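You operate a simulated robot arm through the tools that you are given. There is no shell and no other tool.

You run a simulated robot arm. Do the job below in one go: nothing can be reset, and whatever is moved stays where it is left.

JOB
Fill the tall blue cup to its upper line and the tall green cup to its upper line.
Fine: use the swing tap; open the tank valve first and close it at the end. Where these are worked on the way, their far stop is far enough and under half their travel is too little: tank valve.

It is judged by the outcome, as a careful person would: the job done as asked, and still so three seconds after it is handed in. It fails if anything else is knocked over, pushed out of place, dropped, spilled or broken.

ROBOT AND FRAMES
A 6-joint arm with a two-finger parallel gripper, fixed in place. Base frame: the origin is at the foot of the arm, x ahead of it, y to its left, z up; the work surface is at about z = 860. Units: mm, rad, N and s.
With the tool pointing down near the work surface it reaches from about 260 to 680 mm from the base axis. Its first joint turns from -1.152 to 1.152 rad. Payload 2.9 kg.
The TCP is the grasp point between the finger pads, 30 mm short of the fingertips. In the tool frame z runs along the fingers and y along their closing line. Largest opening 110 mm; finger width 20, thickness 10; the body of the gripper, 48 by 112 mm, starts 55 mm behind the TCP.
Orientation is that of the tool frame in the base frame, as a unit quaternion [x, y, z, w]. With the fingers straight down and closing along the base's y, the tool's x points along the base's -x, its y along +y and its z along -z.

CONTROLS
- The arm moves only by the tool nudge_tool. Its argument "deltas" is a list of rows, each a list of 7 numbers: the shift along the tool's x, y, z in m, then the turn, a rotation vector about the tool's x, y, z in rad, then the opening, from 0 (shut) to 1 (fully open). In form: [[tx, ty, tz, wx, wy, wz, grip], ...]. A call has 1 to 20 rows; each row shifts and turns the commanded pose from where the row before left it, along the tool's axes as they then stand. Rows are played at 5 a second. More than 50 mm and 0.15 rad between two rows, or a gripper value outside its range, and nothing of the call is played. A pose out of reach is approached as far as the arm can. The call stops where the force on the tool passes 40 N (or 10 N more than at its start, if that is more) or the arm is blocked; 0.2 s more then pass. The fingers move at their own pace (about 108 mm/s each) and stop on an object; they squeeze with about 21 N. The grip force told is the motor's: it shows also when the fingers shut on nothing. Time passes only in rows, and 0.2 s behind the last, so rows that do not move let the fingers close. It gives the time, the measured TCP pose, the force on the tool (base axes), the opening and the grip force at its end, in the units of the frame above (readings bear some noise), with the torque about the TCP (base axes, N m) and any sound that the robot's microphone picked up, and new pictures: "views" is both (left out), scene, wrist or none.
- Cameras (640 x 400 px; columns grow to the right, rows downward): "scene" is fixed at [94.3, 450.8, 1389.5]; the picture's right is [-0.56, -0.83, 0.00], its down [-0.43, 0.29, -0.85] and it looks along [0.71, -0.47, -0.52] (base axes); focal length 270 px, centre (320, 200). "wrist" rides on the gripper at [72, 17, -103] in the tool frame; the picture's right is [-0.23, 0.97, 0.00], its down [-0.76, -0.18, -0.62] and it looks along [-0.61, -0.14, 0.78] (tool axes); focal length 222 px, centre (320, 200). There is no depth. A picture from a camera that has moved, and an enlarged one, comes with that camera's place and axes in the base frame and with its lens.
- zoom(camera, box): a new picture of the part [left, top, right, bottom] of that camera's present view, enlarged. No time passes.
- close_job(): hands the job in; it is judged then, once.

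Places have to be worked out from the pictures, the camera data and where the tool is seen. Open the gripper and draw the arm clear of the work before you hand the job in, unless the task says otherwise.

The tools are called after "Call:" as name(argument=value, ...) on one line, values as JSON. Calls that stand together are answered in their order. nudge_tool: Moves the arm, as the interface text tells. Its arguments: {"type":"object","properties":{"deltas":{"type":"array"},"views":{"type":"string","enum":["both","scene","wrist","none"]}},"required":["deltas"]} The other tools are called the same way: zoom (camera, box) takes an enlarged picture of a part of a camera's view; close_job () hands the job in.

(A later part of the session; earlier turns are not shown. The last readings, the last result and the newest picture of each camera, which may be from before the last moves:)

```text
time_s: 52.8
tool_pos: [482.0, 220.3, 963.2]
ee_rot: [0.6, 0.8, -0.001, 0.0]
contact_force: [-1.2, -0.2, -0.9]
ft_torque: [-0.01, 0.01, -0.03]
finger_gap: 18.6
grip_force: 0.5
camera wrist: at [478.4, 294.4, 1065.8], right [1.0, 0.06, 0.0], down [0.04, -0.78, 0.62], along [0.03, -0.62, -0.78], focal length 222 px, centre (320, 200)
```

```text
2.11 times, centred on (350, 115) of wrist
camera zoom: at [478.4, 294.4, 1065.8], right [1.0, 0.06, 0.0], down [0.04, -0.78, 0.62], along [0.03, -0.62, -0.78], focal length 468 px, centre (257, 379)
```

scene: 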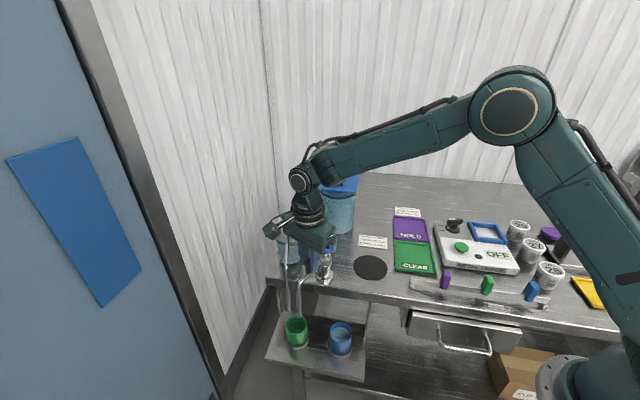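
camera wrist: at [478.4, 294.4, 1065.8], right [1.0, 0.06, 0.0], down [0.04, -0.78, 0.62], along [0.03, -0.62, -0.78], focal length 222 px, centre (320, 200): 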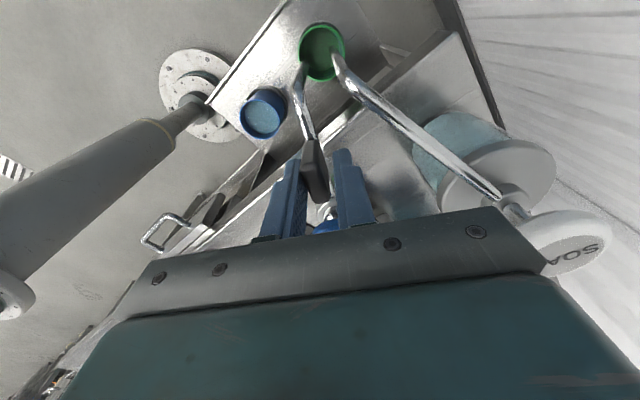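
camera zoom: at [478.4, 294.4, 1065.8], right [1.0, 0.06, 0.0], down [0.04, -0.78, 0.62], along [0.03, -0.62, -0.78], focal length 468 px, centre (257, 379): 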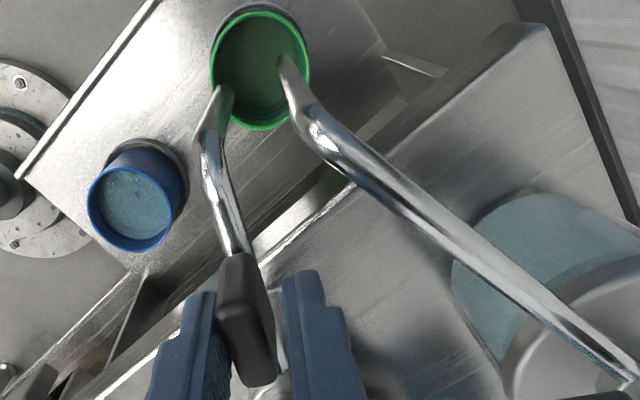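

The spout end is at about 107–110° and the green cup's centre at about 100°. The soap tube stands ~23 mm beyond. I'll advance another 0.13 rad in two small steps.

Call:
nudge_tool(deltas=[[-0.0001, 0.00347, 0, 0, 0, 0.065, 0.17], [-0.0001, 0.00347, 0, 0, 0, 0.065, 0.17], [0, 0, 0, 0, 0, 0, 0.17]], views="both")

Call:
zoom(camera="scene", box=[280, 305, 360, 365])

Call:
zoom(camera="wrist", box=[260, 0, 400, 100])

Call:
zoom(camera="wrist", box=[240, 40, 620, 300])

```text
time_s: 53.6
tool_pos: [488.5, 220.8, 962.4]
ee_rot: [0.65, 0.76, 0.0, 0.001]
contact_force: [0.5, -0.7, 1.3]
ft_torque: [-0.01, 0.0, -0.01]
finger_gap: 18.6
grip_force: 0.0
camera wrist: at [494.9, 295.8, 1065.5], right [1.0, -0.07, 0.0], down [-0.06, -0.78, 0.62], along [-0.05, -0.62, -0.78], focal length 222 px, centre (320, 200)
```

scene: 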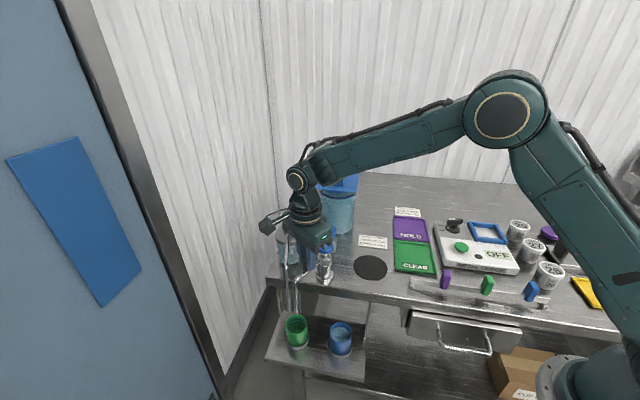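
wrist: 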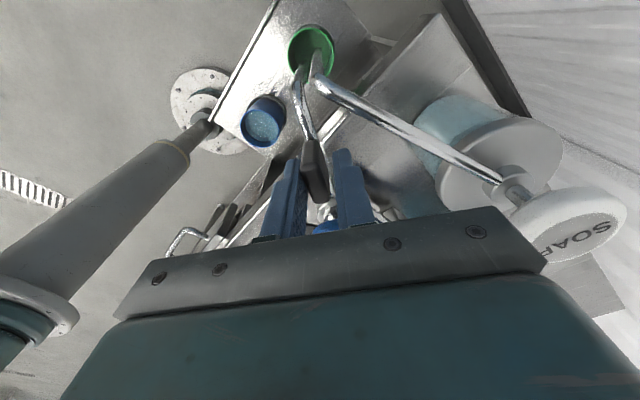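

```text
6.67 times, centred on (320, 335) of scene
camera zoom: at [94.3, 450.8, 1389.5], right [-0.56, -0.83, 0.0], down [-0.43, 0.29, -0.85], along [0.71, -0.47, -0.52], focal length 1803 px, centre (320, -700)
```

zoom: 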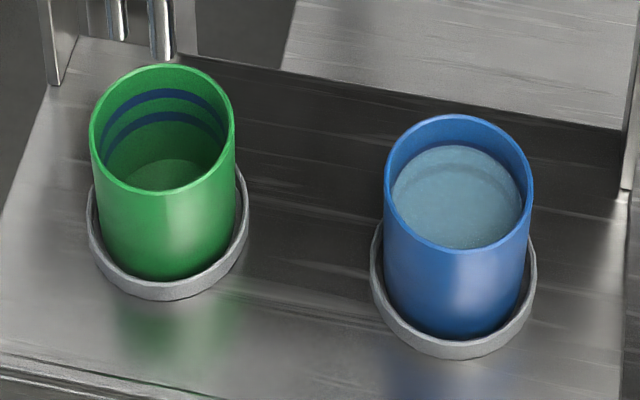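

```text
4.00 times, centred on (330, 50) of wrist
camera zoom: at [494.9, 295.8, 1065.5], right [1.0, -0.07, 0.0], down [-0.06, -0.78, 0.62], along [-0.05, -0.62, -0.78], focal length 888 px, centre (280, 800)
```

zoom: 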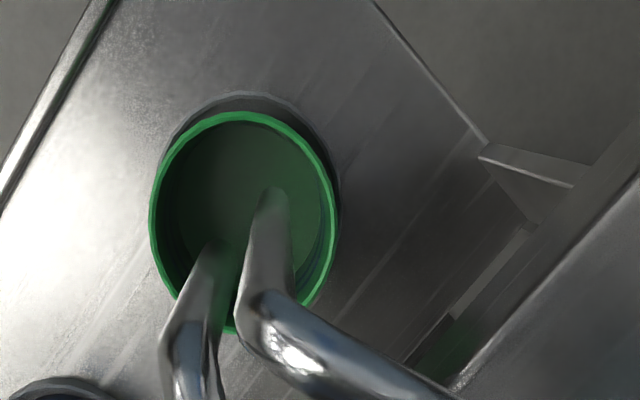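

```text
1.54 times, centred on (430, 170) of wrist
camera zoom: at [494.9, 295.8, 1065.5], right [1.0, -0.07, 0.0], down [-0.06, -0.78, 0.62], along [-0.05, -0.62, -0.78], focal length 342 px, centre (151, 246)
```

zoom: 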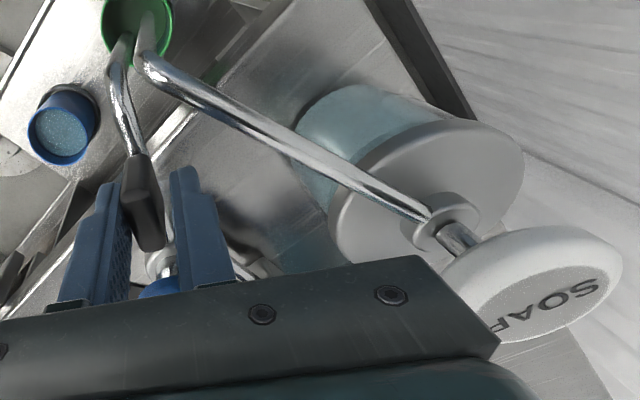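

By the scene view the spout end is within a few mm of the green cup's centre, and the soap tube is clear. I'll open the fingers slightly, rise straight up and move over the knob.

Call:
nudge_tool(deltas=[[0, 0, 0, 0, 0, 0, 0.26], [0, 0, 0, 0, 0, 0, 0.26], [0, 0, -0.02, 0, 0, 0, 0.26], [0, 0, -0.03, 0, 0, 0, 0.26], [0, 0, -0.03, 0, 0, 0, 0.26], [-0.0266, 0.00064, 0, 0, 0, 0, 0.1], [-0.0265, 0.00064, 0, 0, 0, 0, 0], [0, 0, 0, 0, 0, 0, 0], [0, 0, 0, 0, 0, 0, 0]], views="both")

Call:
zoom(camera="scene", box=[270, 220, 390, 310])

Call:
zoom(camera="scene", box=[280, 305, 360, 365])

Call:
zoom(camera="wrist", box=[220, 0, 480, 210])

```text
time_s: 55.6
tool_pos: [497.2, 169.2, 1043.3]
ee_rot: [0.649, 0.76, 0.0, 0.0]
contact_force: [-0.4, 0.2, -0.3]
ft_torque: [-0.01, 0.0, 0.01]
finger_gap: 0.0
grip_force: 21.0
camera wrist: at [503.9, 242.9, 1146.1], right [1.0, -0.07, 0.0], down [-0.06, -0.78, 0.62], along [-0.05, -0.62, -0.78], focal length 222 px, centre (320, 200)
```

scene: 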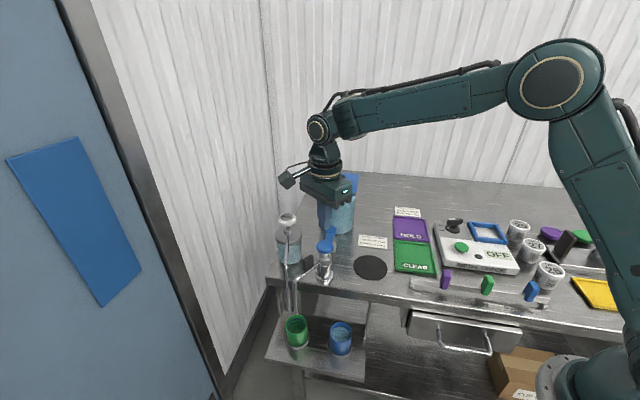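
wrist: 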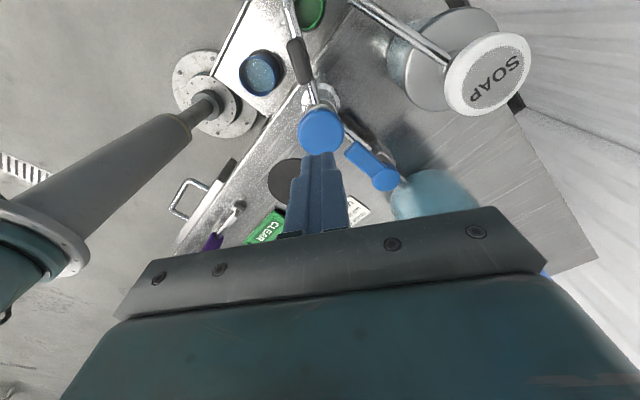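

```text
4.44 times, centred on (330, 265) of scene
camera zoom: at [94.3, 450.8, 1389.5], right [-0.56, -0.83, 0.0], down [-0.43, 0.29, -0.85], along [0.71, -0.47, -0.52], focal length 1202 px, centre (276, -89)
```

zoom: 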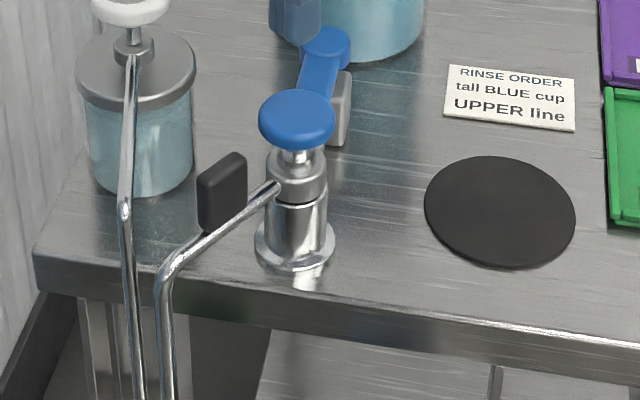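

```text
6.67 times, centred on (320, 335) of scene
camera zoom: at [94.3, 450.8, 1389.5], right [-0.56, -0.83, 0.0], down [-0.43, 0.29, -0.85], along [0.71, -0.47, -0.52], focal length 1803 px, centre (320, -700)
```

zoom: 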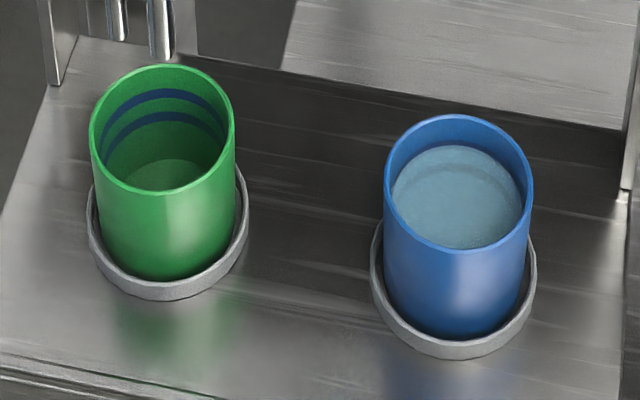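

```text
1.90 times, centred on (350, 105) of wrist
camera zoom: at [503.9, 242.9, 1146.1], right [1.0, -0.07, 0.0], down [-0.06, -0.78, 0.62], along [-0.05, -0.62, -0.78], focal length 423 px, centre (263, 381)
```

zoom: 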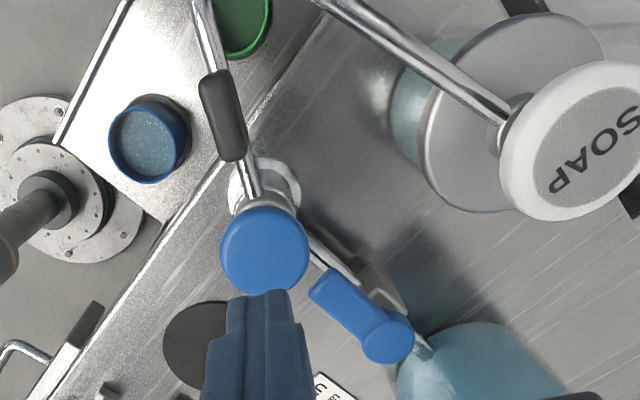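

The spout stays over the green cup and the fingertips are over the knob. I'll lower and press as before, then immediately check where the stream lands.

Call:
nudge_tool(deltas=[[0, 0, 0.025, 0, 0, 0, 0], [0, 0, 0.02, 0, 0, 0, 0], [0, 0, 0.005, 0, 0, 0, 0], [0, 0, 0.004, 0, 0, 0, 0], [0, 0, 0.002, 0, 0, 0, 0]], views="scene")

Call:
zoom(camera="scene", box=[285, 310, 308, 340])

```text
time_s: 56.8
tool_pos: [496.7, 169.7, 986.6]
ee_rot: [0.649, 0.761, 0.001, 0.001]
contact_force: [2.3, -1.1, 2.3]
ft_torque: [-0.02, -0.05, 0.02]
finger_gap: 0.0
grip_force: 21.3
```

scene: 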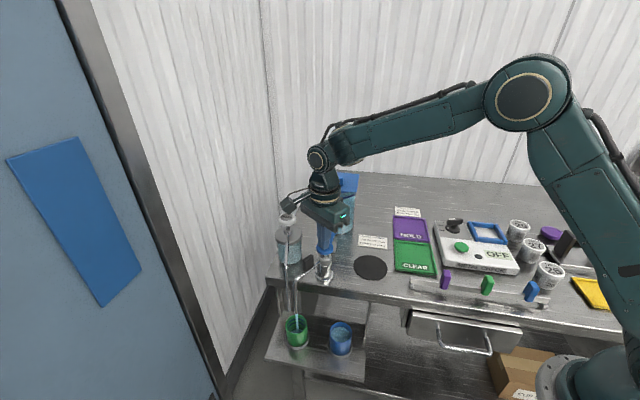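

```text
13.33 times, centred on (296, 325) of scene
camera zoom: at [94.3, 450.8, 1389.5], right [-0.56, -0.83, 0.0], down [-0.43, 0.29, -0.85], along [0.71, -0.47, -0.52], focal length 3606 px, centre (633, -1467)
```

zoom: 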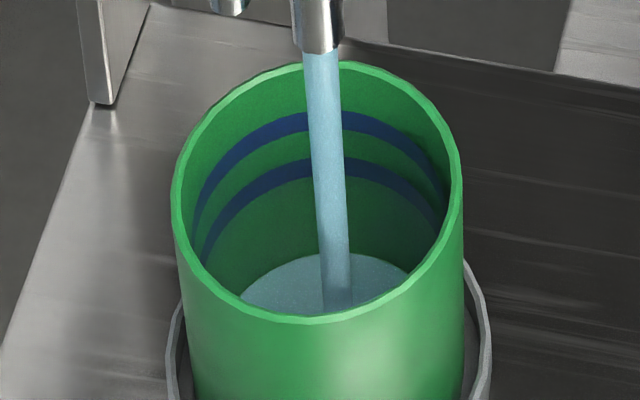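

The stream lands inside the green cup. The blue cup took about 27 s of flow in all, so I'll hold and track the level.

Call:
nudge_tool(deltas=[[0, 0, 0, 0, 0, 0, 0], [0, 0, 0, 0, 0, 0, 0], [0, 0, 0, 0, 0, 0, 0], [0, 0, 0, 0, 0, 0, 0], [0, 0, 0, 0, 0, 0, 0], [0, 0, 0, 0, 0, 0, 0], [0, 0, 0, 0, 0, 0, 0], [0, 0, 0, 0, 0, 0, 0], [0, 0, 0, 0, 0, 0, 0], [0, 0, 0, 0, 0, 0, 0], [0, 0, 0, 0, 0, 0, 0], [0, 0, 0, 0, 0, 0, 0], [0, 0, 0, 0, 0, 0, 0], [0, 0, 0, 0, 0, 0, 0], [0, 0, 0, 0, 0, 0, 0], [0, 0, 0, 0, 0, 0, 0], [0, 0, 0, 0, 0, 0, 0], [0, 0, 0, 0, 0, 0, 0], [0, 0, 0, 0, 0, 0, 0], [0, 0, 0, 0, 0, 0, 0]], views="scene")

Call:
zoom(camera="scene", box=[285, 310, 308, 340])

```text
time_s: 61.0
tool_pos: [497.3, 168.9, 987.1]
ee_rot: [0.65, 0.76, 0.0, 0.001]
contact_force: [-0.1, 2.1, 2.9]
ft_torque: [0.01, 0.02, 0.0]
finger_gap: 0.0
grip_force: 21.2
```

scene: 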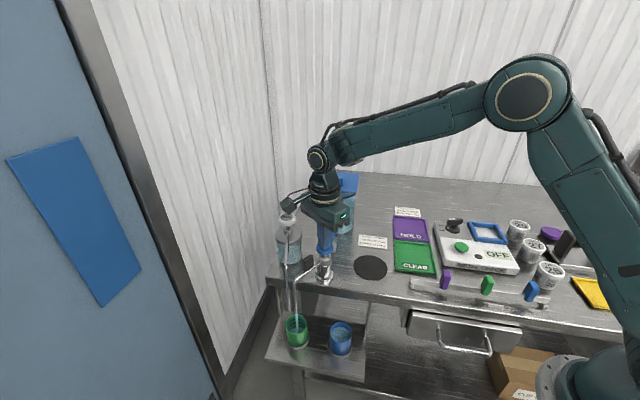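

```text
13.33 times, centred on (296, 325) of scene
camera zoom: at [94.3, 450.9, 1389.5], right [-0.56, -0.83, 0.0], down [-0.43, 0.29, -0.85], along [0.71, -0.47, -0.52], focal length 3606 px, centre (633, -1467)
```

zoom: 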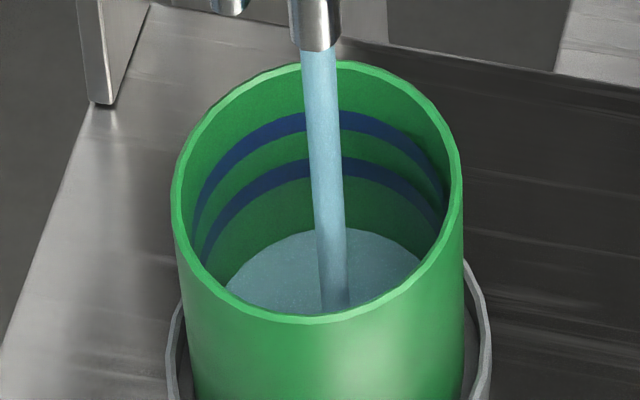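

The level rose 22 px in 4.2 s (now row 230; the upper line centre is near 120). I'll hold another 4 s and watch that the spout stays put.

Call:
nudge_tool(deltas=[[0, 0, 0, 0, 0, 0, 0], [0, 0, 0, 0, 0, 0, 0], [0, 0, 0, 0, 0, 0, 0], [0, 0, 0, 0, 0, 0, 0], [0, 0, 0, 0, 0, 0, 0], [0, 0, 0, 0, 0, 0, 0], [0, 0, 0, 0, 0, 0, 0], [0, 0, 0, 0, 0, 0, 0], [0, 0, 0, 0, 0, 0, 0], [0, 0, 0, 0, 0, 0, 0], [0, 0, 0, 0, 0, 0, 0], [0, 0, 0, 0, 0, 0, 0], [0, 0, 0, 0, 0, 0, 0], [0, 0, 0, 0, 0, 0, 0], [0, 0, 0, 0, 0, 0, 0], [0, 0, 0, 0, 0, 0, 0], [0, 0, 0, 0, 0, 0, 0], [0, 0, 0, 0, 0, 0, 0], [0, 0, 0, 0, 0, 0, 0], [0, 0, 0, 0, 0, 0, 0]], views="scene")

Call:
zoom(camera="scene", box=[285, 310, 308, 340])

```text
time_s: 65.2
tool_pos: [498.3, 168.7, 987.4]
ee_rot: [0.65, 0.76, 0.0, 0.0]
contact_force: [-0.5, -0.6, 2.7]
ft_torque: [0.02, 0.0, -0.01]
finger_gap: 0.2
grip_force: 21.0
```

scene: 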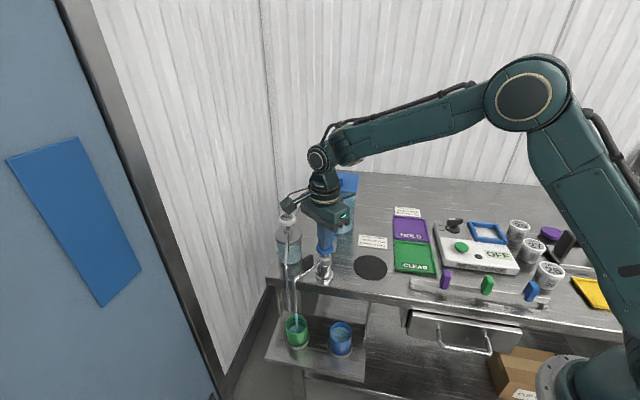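

```text
13.33 times, centred on (296, 325) of scene
camera zoom: at [94.3, 450.8, 1389.5], right [-0.56, -0.83, 0.0], down [-0.43, 0.29, -0.85], along [0.71, -0.47, -0.52], focal length 3606 px, centre (633, -1467)
```

zoom: 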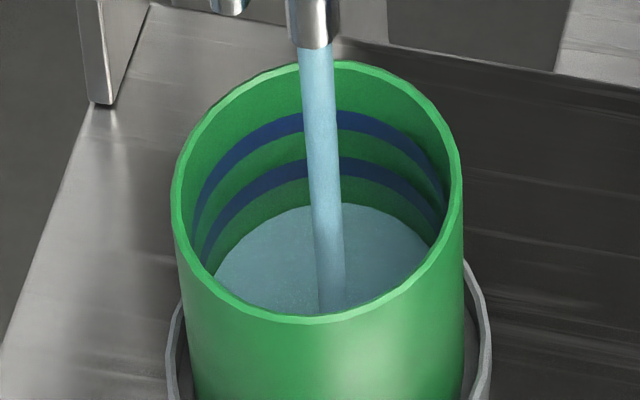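

The level is at row 205. The spout creeps very slightly clockwise (under 1 mm per hold) but is well inside the cup. I'll hold another 4 s.

Call:
nudge_tool(deltas=[[0, 0, 0, 0, 0, 0, 0], [0, 0, 0, 0, 0, 0, 0], [0, 0, 0, 0, 0, 0, 0], [0, 0, 0, 0, 0, 0, 0], [0, 0, 0, 0, 0, 0, 0], [0, 0, 0, 0, 0, 0, 0], [0, 0, 0, 0, 0, 0, 0], [0, 0, 0, 0, 0, 0, 0], [0, 0, 0, 0, 0, 0, 0], [0, 0, 0, 0, 0, 0, 0], [0, 0, 0, 0, 0, 0, 0], [0, 0, 0, 0, 0, 0, 0], [0, 0, 0, 0, 0, 0, 0], [0, 0, 0, 0, 0, 0, 0], [0, 0, 0, 0, 0, 0, 0], [0, 0, 0, 0, 0, 0, 0], [0, 0, 0, 0, 0, 0, 0], [0, 0, 0, 0, 0, 0, 0], [0, 0, 0, 0, 0, 0, 0], [0, 0, 0, 0, 0, 0, 0]], views="scene")

Call:
zoom(camera="scene", box=[285, 310, 308, 340])

```text
time_s: 69.4
tool_pos: [498.6, 169.6, 986.7]
ee_rot: [0.649, 0.761, 0.0, 0.0]
contact_force: [0.3, 0.3, 0.8]
ft_torque: [0.02, -0.01, -0.01]
finger_gap: 0.2
grip_force: 21.4
```

scene: 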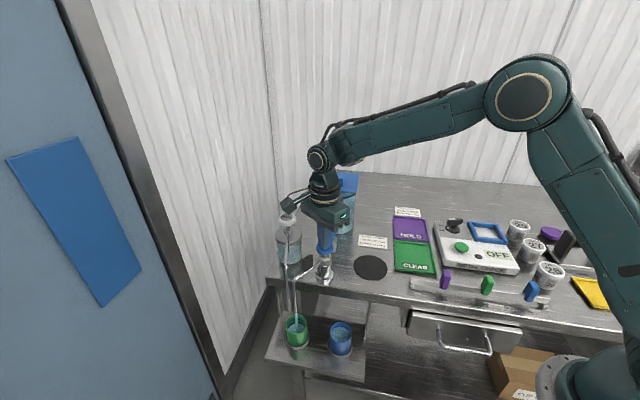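

```text
13.33 times, centred on (296, 325) of scene
camera zoom: at [94.3, 450.8, 1389.5], right [-0.56, -0.83, 0.0], down [-0.43, 0.29, -0.85], along [0.71, -0.47, -0.52], focal length 3606 px, centre (633, -1467)
```

zoom: 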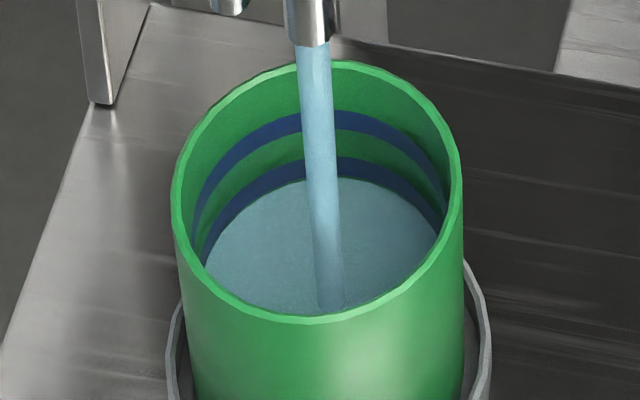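

The level is at the bottom of the lower line. The upper line's band spans about rows 111–133 beside the stream. I'll hold another 4 s.

Call:
nudge_tool(deltas=[[0, 0, 0, 0, 0, 0, 0], [0, 0, 0, 0, 0, 0, 0], [0, 0, 0, 0, 0, 0, 0], [0, 0, 0, 0, 0, 0, 0], [0, 0, 0, 0, 0, 0, 0], [0, 0, 0, 0, 0, 0, 0], [0, 0, 0, 0, 0, 0, 0], [0, 0, 0, 0, 0, 0, 0], [0, 0, 0, 0, 0, 0, 0], [0, 0, 0, 0, 0, 0, 0], [0, 0, 0, 0, 0, 0, 0], [0, 0, 0, 0, 0, 0, 0], [0, 0, 0, 0, 0, 0, 0], [0, 0, 0, 0, 0, 0, 0], [0, 0, 0, 0, 0, 0, 0], [0, 0, 0, 0, 0, 0, 0], [0, 0, 0, 0, 0, 0, 0], [0, 0, 0, 0, 0, 0, 0], [0, 0, 0, 0, 0, 0, 0], [0, 0, 0, 0, 0, 0, 0]], views="scene")

Call:
zoom(camera="scene", box=[286, 312, 306, 328])

```text
time_s: 73.6
tool_pos: [498.2, 168.8, 986.6]
ee_rot: [0.65, 0.76, 0.0, 0.001]
contact_force: [0.0, 0.9, 2.3]
ft_torque: [0.01, -0.01, -0.01]
finger_gap: 0.1
grip_force: 21.1
```

scene: 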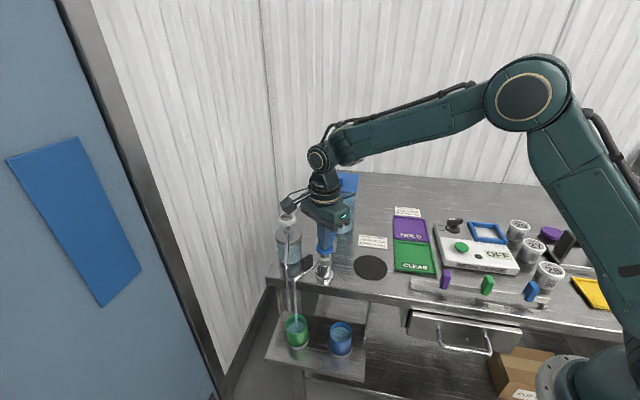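

```text
16.00 times, centred on (296, 320) of scene
camera zoom: at [94.3, 450.8, 1389.5], right [-0.56, -0.83, 0.0], down [-0.43, 0.29, -0.85], along [0.71, -0.47, -0.52], focal length 4327 px, centre (704, -1720)
```

zoom: 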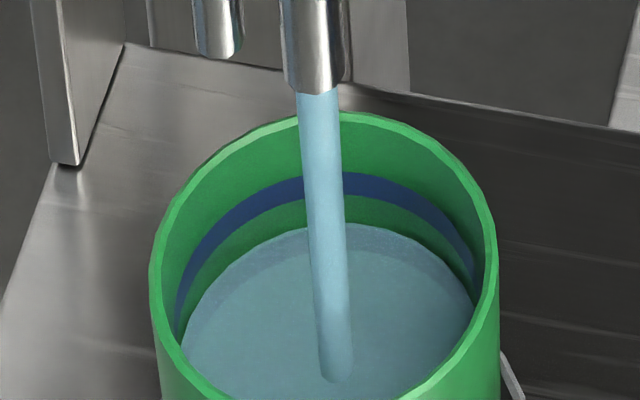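

At 16x, right of the stream, the upper band spans rows 173–197 (centre 185) and the water is at 226, rising ~7 px/s. I'll hold 3.4 s and recheck.

Call:
nudge_tool(deltas=[[0, 0, 0, 0, 0, 0, 0], [0, 0, 0, 0, 0, 0, 0], [0, 0, 0, 0, 0, 0, 0], [0, 0, 0, 0, 0, 0, 0], [0, 0, 0, 0, 0, 0, 0], [0, 0, 0, 0, 0, 0, 0], [0, 0, 0, 0, 0, 0, 0], [0, 0, 0, 0, 0, 0, 0], [0, 0, 0, 0, 0, 0, 0], [0, 0, 0, 0, 0, 0, 0], [0, 0, 0, 0, 0, 0, 0], [0, 0, 0, 0, 0, 0, 0], [0, 0, 0, 0, 0, 0, 0], [0, 0, 0, 0, 0, 0, 0], [0, 0, 0, 0, 0, 0, 0], [0, 0, 0, 0, 0, 0, 0]], views="scene")

Call:
zoom(camera="scene", box=[286, 312, 306, 328])

```text
time_s: 77.0
tool_pos: [498.1, 169.6, 987.6]
ee_rot: [0.649, 0.76, 0.0, 0.0]
contact_force: [0.1, -0.5, 2.7]
ft_torque: [-0.02, -0.04, -0.02]
finger_gap: 0.0
grip_force: 21.2
```

scene: 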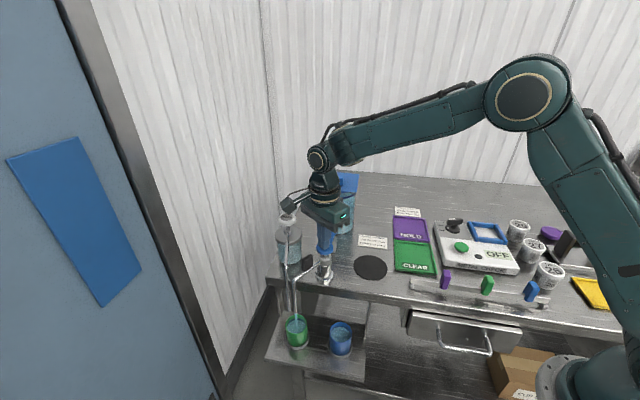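

```text
16.00 times, centred on (296, 320) of scene
camera zoom: at [94.3, 450.8, 1389.5], right [-0.56, -0.83, 0.0], down [-0.43, 0.29, -0.85], along [0.71, -0.47, -0.52], focal length 4327 px, centre (704, -1720)
```

zoom: 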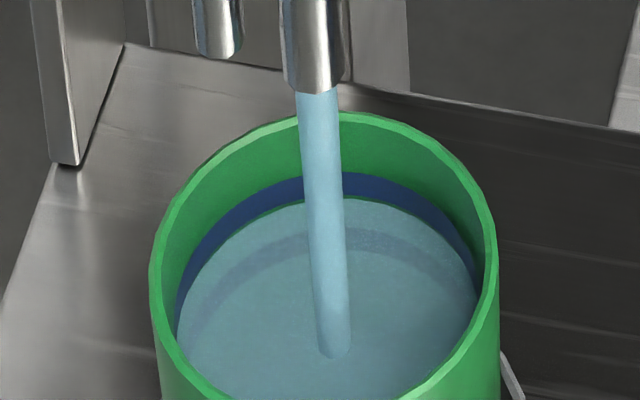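

The water now touches the underside of the upper band (row 198, centre 185), about 1.6 s short. I'll hold 1.4 s and lift off in the same call.

Call:
nudge_tool(deltas=[[0, 0, 0, 0, 0, 0, 0], [0, 0, 0, 0, 0, 0, 0], [0, 0, 0, 0, 0, 0, 0], [0, 0, 0, 0, 0, 0, 0], [0, 0, 0, 0, 0, 0, 0], [0, 0, 0, 0, 0, 0, 0], [0, 0, 0, 0, 0, 0, 0], [0, 0, -0.01, 0, 0, 0, 0], [0, 0, -0.008, 0, 0, 0, 0]], views="scene")

Call:
zoom(camera="scene", box=[286, 312, 306, 328])

Call:
zoom(camera="scene", box=[332, 320, 352, 332])

```text
time_s: 79.0
tool_pos: [498.5, 170.4, 1005.1]
ee_rot: [0.65, 0.76, -0.001, -0.001]
contact_force: [-0.6, -0.2, 0.5]
ft_torque: [0.01, 0.0, -0.01]
finger_gap: 0.2
grip_force: 20.8
```

scene: 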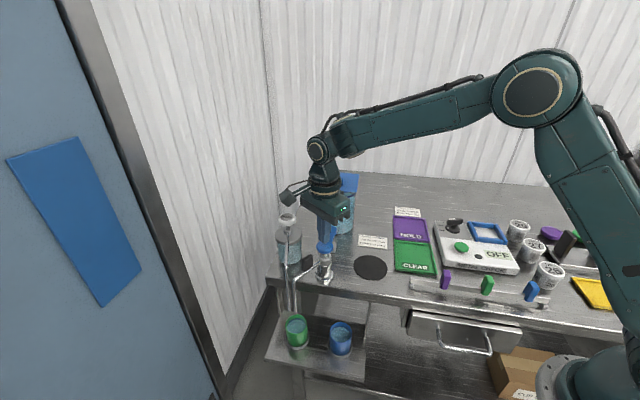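

```text
16.00 times, centred on (296, 320) of scene
camera zoom: at [94.3, 450.8, 1389.5], right [-0.56, -0.83, 0.0], down [-0.43, 0.29, -0.85], along [0.71, -0.47, -0.52], focal length 4327 px, centre (704, -1720)
```

zoom: 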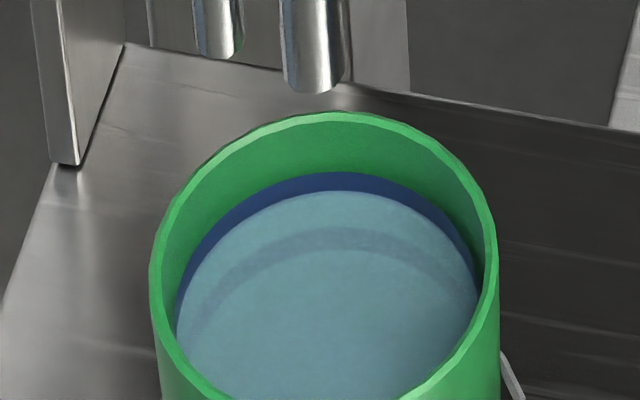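

```text
16.00 times, centred on (342, 326) of scene
camera zoom: at [94.3, 450.8, 1389.5], right [-0.56, -0.83, 0.0], down [-0.43, 0.29, -0.85], along [0.71, -0.47, -0.52], focal length 4327 px, centre (-32, -1816)
```

zoom: 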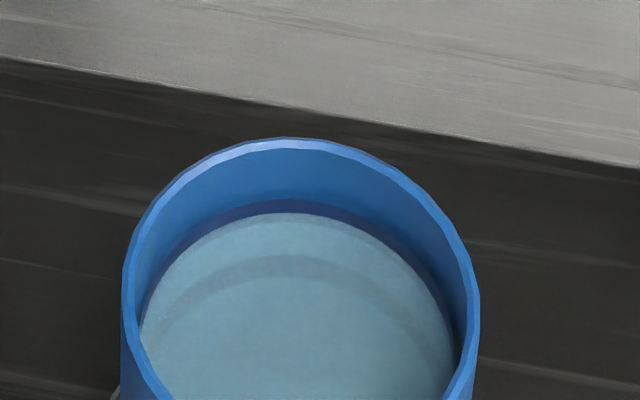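

The flow has stopped. The green level is just inside the band (19 of 24 px still showing). I'll give it the same one-second top-up that brought blue to mid-band.

Call:
nudge_tool(deltas=[[0, 0, 0.01, 0, 0, 0, 0], [0, 0, 0.008, 0, 0, 0, 0], [0, 0, 0, 0, 0, 0, 0], [0, 0, 0, 0, 0, 0, 0], [0, 0, 0, 0, 0, 0, 0], [0, 0, 0, 0, 0, 0, 0], [0, 0, 0, 0, 0, 0, 0], [0, 0, -0.01, 0, 0, 0, 0], [0, 0, -0.008, 0, 0, 0, 0]], views="scene")

Call:
zoom(camera="scene", box=[286, 312, 306, 328])

```text
time_s: 81.0
tool_pos: [496.6, 168.3, 1004.8]
ee_rot: [0.649, 0.761, 0.0, 0.0]
contact_force: [0.1, 0.0, -0.3]
ft_torque: [0.0, -0.01, 0.01]
finger_gap: 0.0
grip_force: 21.1
```

scene: 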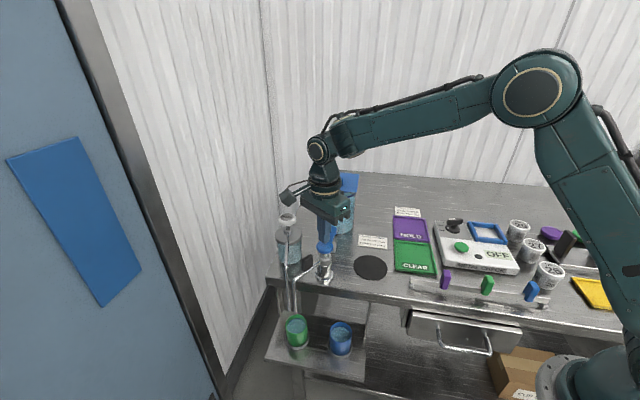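

```text
16.00 times, centred on (296, 320) of scene
camera zoom: at [94.3, 450.8, 1389.5], right [-0.56, -0.83, 0.0], down [-0.43, 0.29, -0.85], along [0.71, -0.47, -0.52], focal length 4327 px, centre (704, -1720)
```

zoom: 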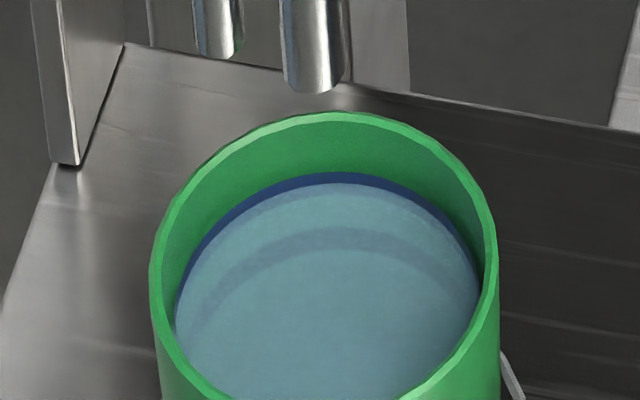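

Green is now mid-band too (12 of 24 px showing). Next I close the tank valve: rise, turn the gripper to straddle the lever again and stop above it for a check.

Call:
nudge_tool(deltas=[[0, 0, -0.03, 0, 0, 0, 0], [0, 0, -0.025, 0, 0, 0, 0.2], [0, 0, 0, 0, 0, -0.1254, 0.4], [0, 0, 0, 0, 0, -0.1254, 0.4], [0, 0, 0, 0, 0, -0.1254, 0.4], [0, 0, 0, 0, 0, -0.1254, 0.4], [0, 0, 0, 0, 0, -0.1254, 0.4], [0, 0, 0, 0, 0, -0.1254, 0.4], [-0.0326, -0.01, 0, 0, 0, 0, 0.4], [-0.0326, -0.01, 0, 0, 0, 0, 0.4], [0, 0, 0.03, 0, 0, 0, 0.4], [0, 0, 0.03, 0, 0, 0, 0.4], [0, 0, 0, 0, 0, 0, 0.4]], views="both")

Call:
zoom(camera="wrist", box=[220, 60, 420, 210])

Call:
zoom(camera="scene", box=[270, 180, 400, 280])

```text
time_s: 83.8
tool_pos: [536.7, 114.9, 1000.8]
ee_rot: [0.325, 0.946, 0.0, 0.0]
contact_force: [-1.5, 0.3, -0.3]
ft_torque: [0.06, 0.02, -0.01]
finger_gap: 43.9
grip_force: 0.0
camera wrist: at [490.9, 172.2, 1102.3], right [0.78, 0.63, 0.0], down [0.49, -0.61, 0.62], along [0.39, -0.48, -0.78], focal length 222 px, centre (320, 200)
```

scene: 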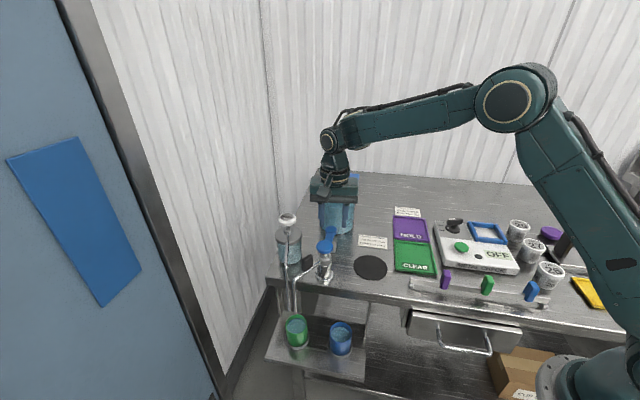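
wrist: 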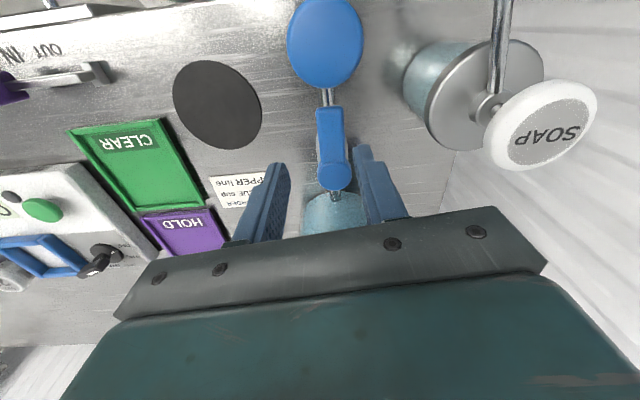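

```text
2.67 times, centred on (320, 135) of wrist
camera zoom: at [490.9, 172.2, 1102.3], right [0.78, 0.63, 0.0], down [0.49, -0.61, 0.62], along [0.39, -0.48, -0.78], focal length 592 px, centre (320, 373)
```

zoom: 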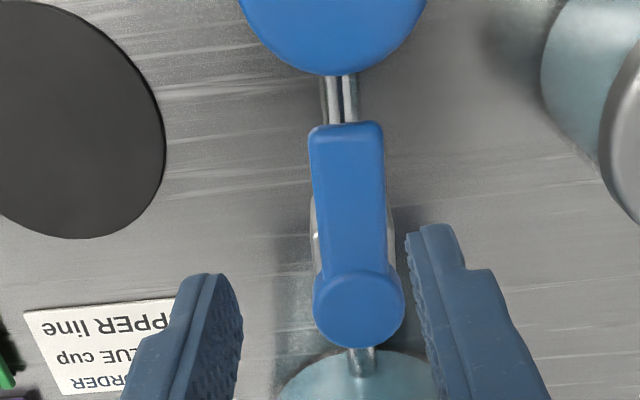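

```text
4.00 times, centred on (335, 230) of scene
camera zoom: at [94.3, 450.8, 1389.5], right [-0.56, -0.83, 0.0], down [-0.43, 0.29, -0.85], along [0.71, -0.47, -0.52], focal length 1082 px, centre (260, 80)
```

zoom: 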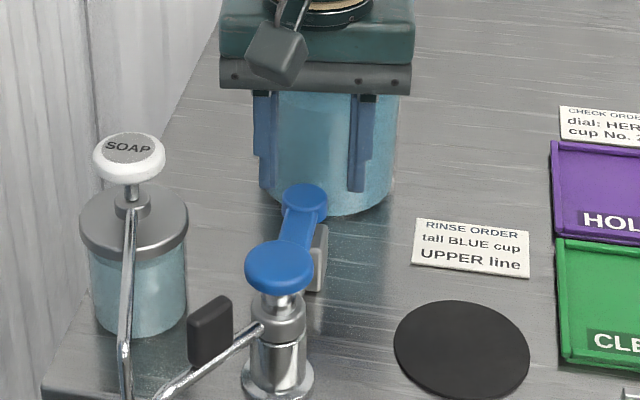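

The lever lies at 134°, exactly along the pipe, and is a little close to the right finger. I'll shift 4 mm toward that side for clearance, then lower to straddle the lever.

Call:
nudge_tool(deltas=[[0, 0.004, 0, 0, 0, 0, 0.4], [0, 0, 0.02, 0, 0, 0, 0.4], [0, 0, 0.016, 0, 0, 0, 0.4], [0, 0, 0.012, 0, 0, 0, 0.4], [0, 0, 0, 0, 0, 0, 0.4]], views="both")

Call:
zoom(camera="wrist", box=[220, 80, 420, 230])

Call:
zoom(camera="scene", box=[270, 190, 400, 290])

```text
time_s: 85.0
tool_pos: [539.5, 115.7, 951.7]
ee_rot: [0.326, 0.945, 0.0, 0.0]
contact_force: [-0.6, -0.6, 0.1]
ft_torque: [0.01, 0.02, 0.0]
finger_gap: 44.2
grip_force: 0.1
camera wrist: at [493.7, 174.4, 1054.2], right [0.78, 0.63, 0.0], down [0.49, -0.61, 0.62], along [0.39, -0.48, -0.78], focal length 222 px, centre (320, 200)
```

scene: 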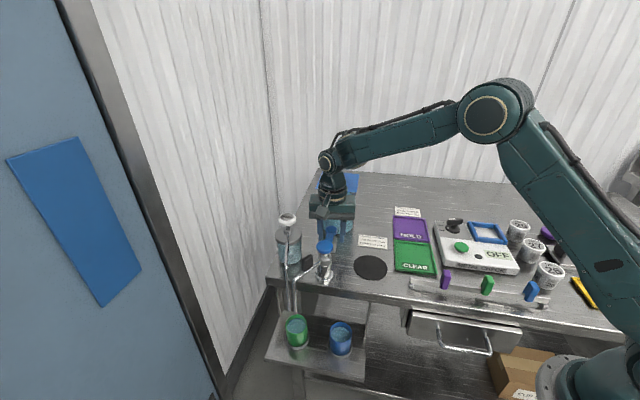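
wrist: 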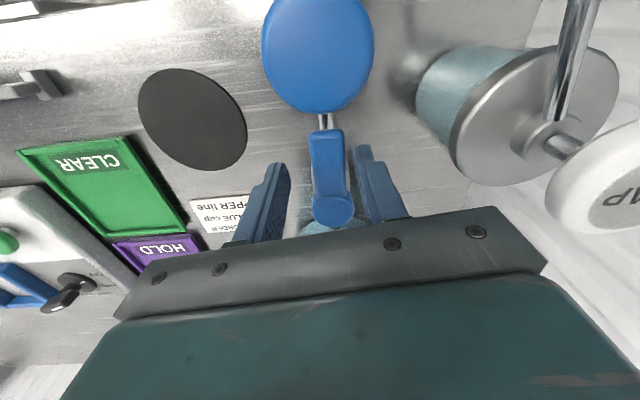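

```text
2.67 times, centred on (320, 155) of wrist
camera zoom: at [493.7, 174.4, 1054.2], right [0.78, 0.63, 0.0], down [0.49, -0.61, 0.62], along [0.39, -0.48, -0.78], focal length 592 px, centre (320, 320)
```

zoom: 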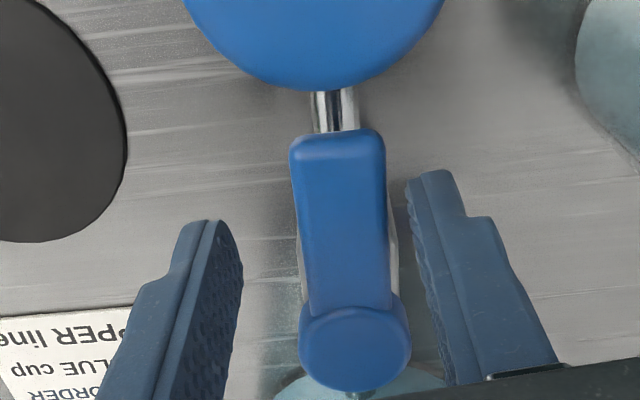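

```text
4.00 times, centred on (335, 240) of scene
camera zoom: at [94.3, 450.8, 1389.5], right [-0.56, -0.83, 0.0], down [-0.43, 0.29, -0.85], along [0.71, -0.47, -0.52], focal length 1082 px, centre (260, 40)
```

zoom: 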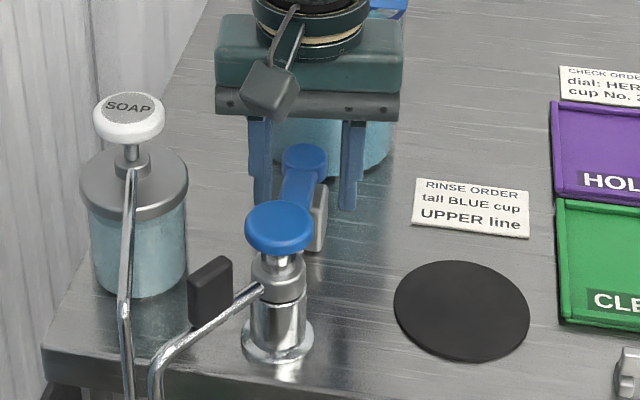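

Rotating the gripper along with the lever while closing would bring the body over the tank lid. A closed-finger peg at a fixed 45° orientation keeps clear of both lid and soap pump. I'll rise, turn to that orientation, close the fingers and move beside the lever on its far side.

Call:
nudge_tool(deltas=[[0, 0, -0.02, 0, 0, 0, 0.4], [0, 0, -0.03, 0, 0, 0, 0.4], [0, 0, 0, 0, 0, -0.1449, 0.3], [0, 0, 0, 0, 0, -0.1449, 0.2], [0, 0, 0, 0, 0, -0.1449, 0], [0, 0, 0, 0, 0, -0.1449, 0], [0, 0, 0, 0, 0, -0.1449, 0], [0, 0, 0, 0, 0, -0.1449, 0], [0, 0, 0, 0, 0, -0.1449, 0], [0, 0, 0, 0, 0, -0.1449, 0], [0, 0, 0, 0, 0, -0.1449, 0], [0, 0, 0, 0, 0, -0.1449, 0], [-0.0326, 0.0047, 0, 0, 0, 0, 0], [0, 0, 0, 0, 0, 0, 0]], views="both")

Call:
zoom(camera="wrist", box=[220, 60, 420, 210])

Call:
zoom(camera="scene", box=[270, 180, 400, 280])

```text
time_s: 88.0
tool_pos: [560.0, 143.7, 1002.8]
ee_rot: [-0.383, 0.924, 0.0, -0.001]
contact_force: [-0.4, 0.9, -0.4]
ft_torque: [-0.02, 0.0, 0.01]
finger_gap: 0.0
grip_force: 21.0
camera wrist: at [497.0, 103.9, 1104.8], right [-0.53, 0.85, 0.0], down [0.66, 0.41, 0.62], along [0.53, 0.33, -0.78], focal length 222 px, centre (320, 200)
```

scene: 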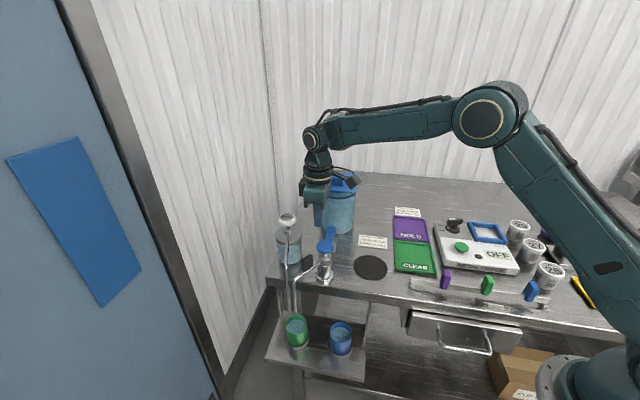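
wrist: 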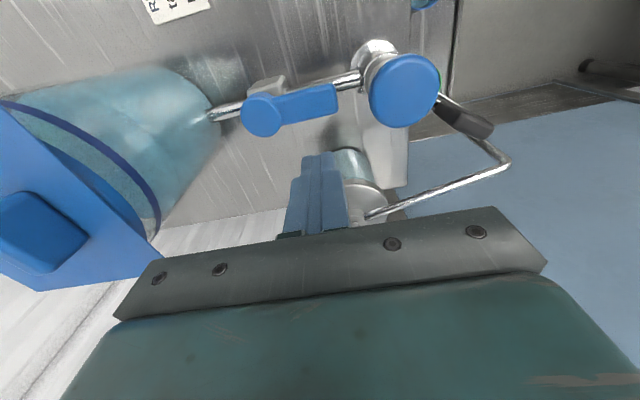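

```text
2.67 times, centred on (320, 135) of wrist
camera zoom: at [497.0, 103.9, 1104.8], right [-0.53, 0.85, 0.0], down [0.66, 0.41, 0.62], along [0.53, 0.33, -0.78], focal length 592 px, centre (320, 373)
```

zoom: 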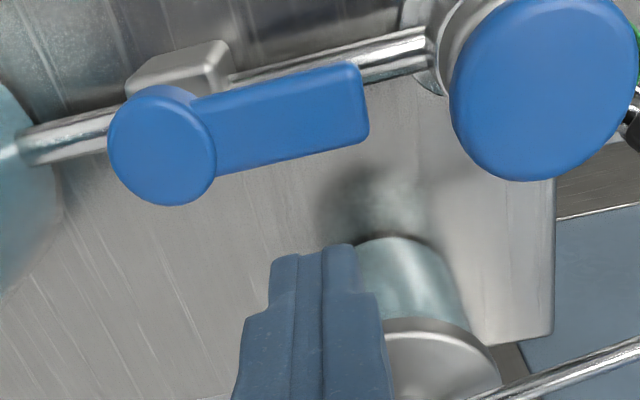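

```text
4.00 times, centred on (335, 230) of scene
camera zoom: at [94.3, 450.9, 1389.5], right [-0.56, -0.83, 0.0], down [-0.43, 0.29, -0.85], along [0.71, -0.47, -0.52], focal length 1082 px, centre (260, 80)
```

zoom: 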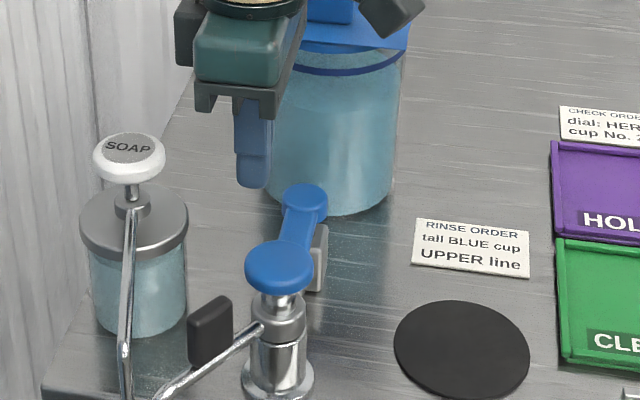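

The peg is beside the lever on the soap side, and the body and rear block clear the soap head by over 15 mm. I'll lower until the tips are at lever height.

Call:
nudge_tool(deltas=[[0, 0, 0.02, 0, 0, 0, 0], [0, 0, 0.02, 0, 0, 0, 0], [0, 0, 0.011, 0, 0, 0, 0], [0, 0, 0, 0, 0, 0, 0]], views="both")

Call:
zoom(camera="wrist", box=[180, 60, 440, 230])

Call:
zoom(camera="scene", box=[270, 180, 400, 280])

```text
time_s: 89.0
tool_pos: [558.7, 142.9, 950.0]
ee_rot: [-0.382, 0.924, 0.001, 0.0]
contact_force: [-0.9, 0.6, -0.2]
ft_torque: [-0.01, 0.0, -0.03]
finger_gap: 0.2
grip_force: 21.2
camera wrist: at [496.8, 103.5, 1053.6], right [-0.53, 0.85, 0.0], down [0.66, 0.41, 0.62], along [0.53, 0.33, -0.78], focal length 222 px, centre (320, 200)
```

scene: 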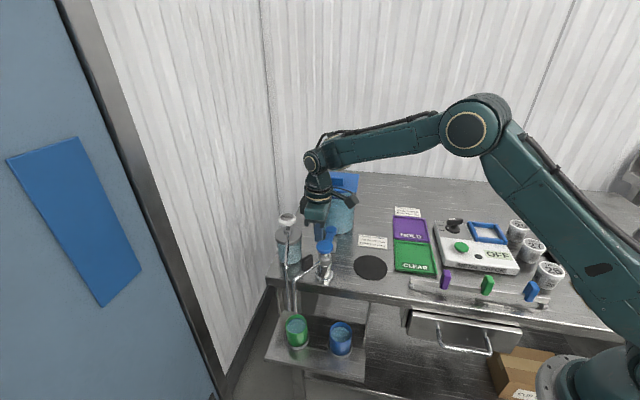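
wrist: 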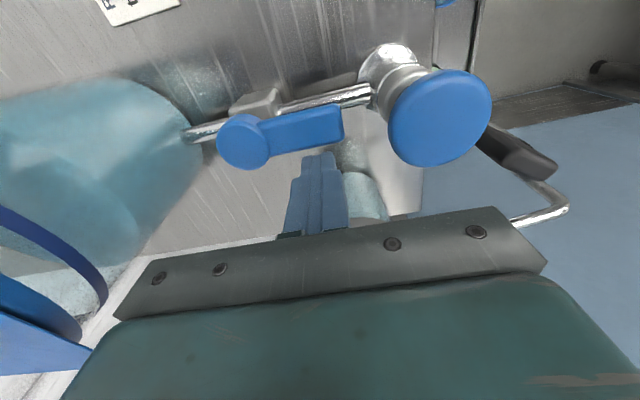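

```text
2.35 times, centred on (310, 145) of wrist
camera zoom: at [496.8, 103.5, 1053.6], right [-0.53, 0.85, 0.0], down [0.66, 0.41, 0.62], along [0.53, 0.33, -0.78], focal length 523 px, centre (344, 329)
```

zoom: 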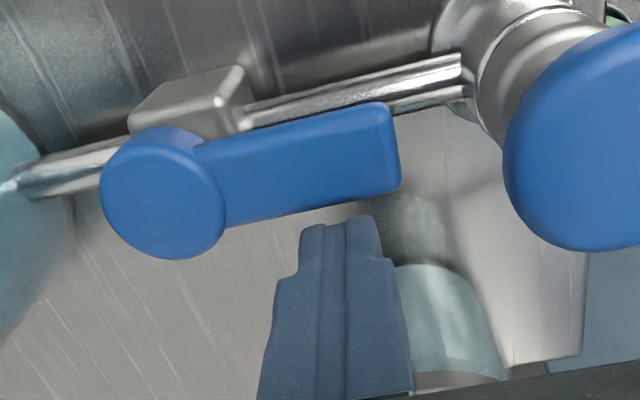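

```text
4.00 times, centred on (335, 230) of scene
camera zoom: at [94.3, 450.8, 1389.5], right [-0.56, -0.83, 0.0], down [-0.43, 0.29, -0.85], along [0.71, -0.47, -0.52], focal length 1082 px, centre (260, 80)
```

zoom: 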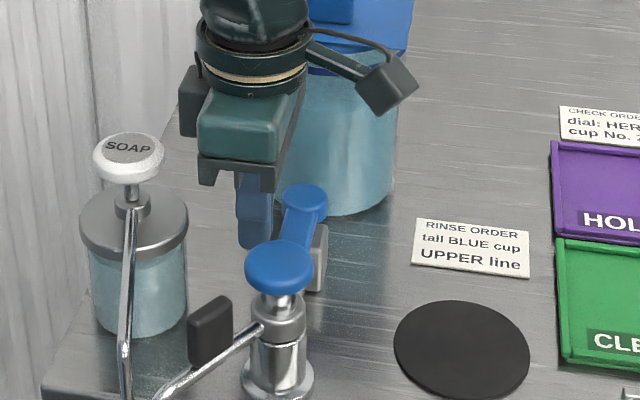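

The peg sits beside the lever's outer half with ~5 mm clearance. I'll push it around the hub toward closed in small arc steps, without rotating the tool.

Call:
nudge_tool(deltas=[[0.0054, -0.0011, 0, 0, 0, 0, 0], [0.0055, 0.00235, 0, 0, 0, 0, 0], [0.0058, 0.00155, 0, 0, 0, 0, 0], [0.00595, 0.00073, 0, 0, 0, 0, 0]], views="both")

Call:
zoom(camera="wrist", box=[180, 60, 440, 230])

Call:
zoom(camera="scene", box=[270, 180, 400, 280])

```text
time_s: 90.0
tool_pos: [539.9, 129.2, 950.6]
ee_rot: [-0.384, 0.923, 0.0, 0.001]
contact_force: [1.4, 2.4, 0.7]
ft_torque: [0.1, -0.06, 0.02]
finger_gap: 0.0
grip_force: 21.0
camera wrist: at [477.8, 90.0, 1053.1], right [-0.53, 0.85, 0.0], down [0.66, 0.41, 0.62], along [0.53, 0.33, -0.78], focal length 222 px, centre (320, 200)
```

scene: 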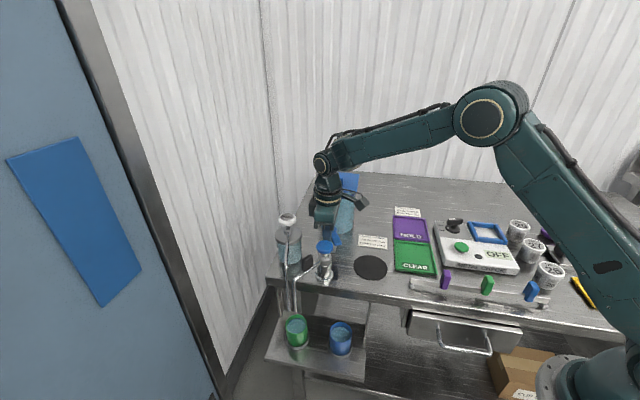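
wrist: 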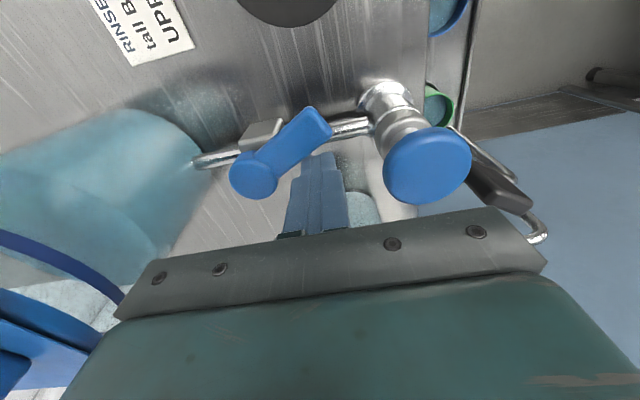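

```text
2.35 times, centred on (310, 145) of wrist
camera zoom: at [477.8, 90.0, 1053.1], right [-0.53, 0.85, 0.0], down [0.66, 0.41, 0.62], along [0.53, 0.33, -0.78], focal length 523 px, centre (344, 329)
```

zoom: 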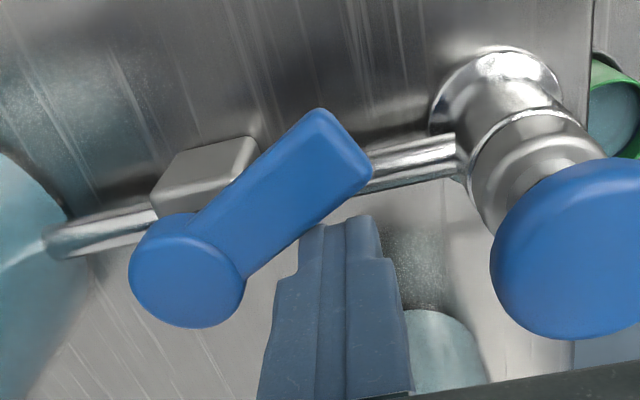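

```text
4.00 times, centred on (335, 230) of scene
camera zoom: at [94.3, 450.9, 1389.5], right [-0.56, -0.83, 0.0], down [-0.43, 0.29, -0.85], along [0.71, -0.47, -0.52], focal length 1082 px, centre (260, 80)
```

zoom: 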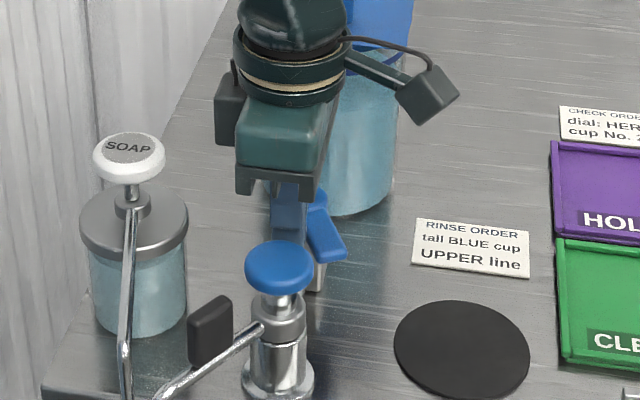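

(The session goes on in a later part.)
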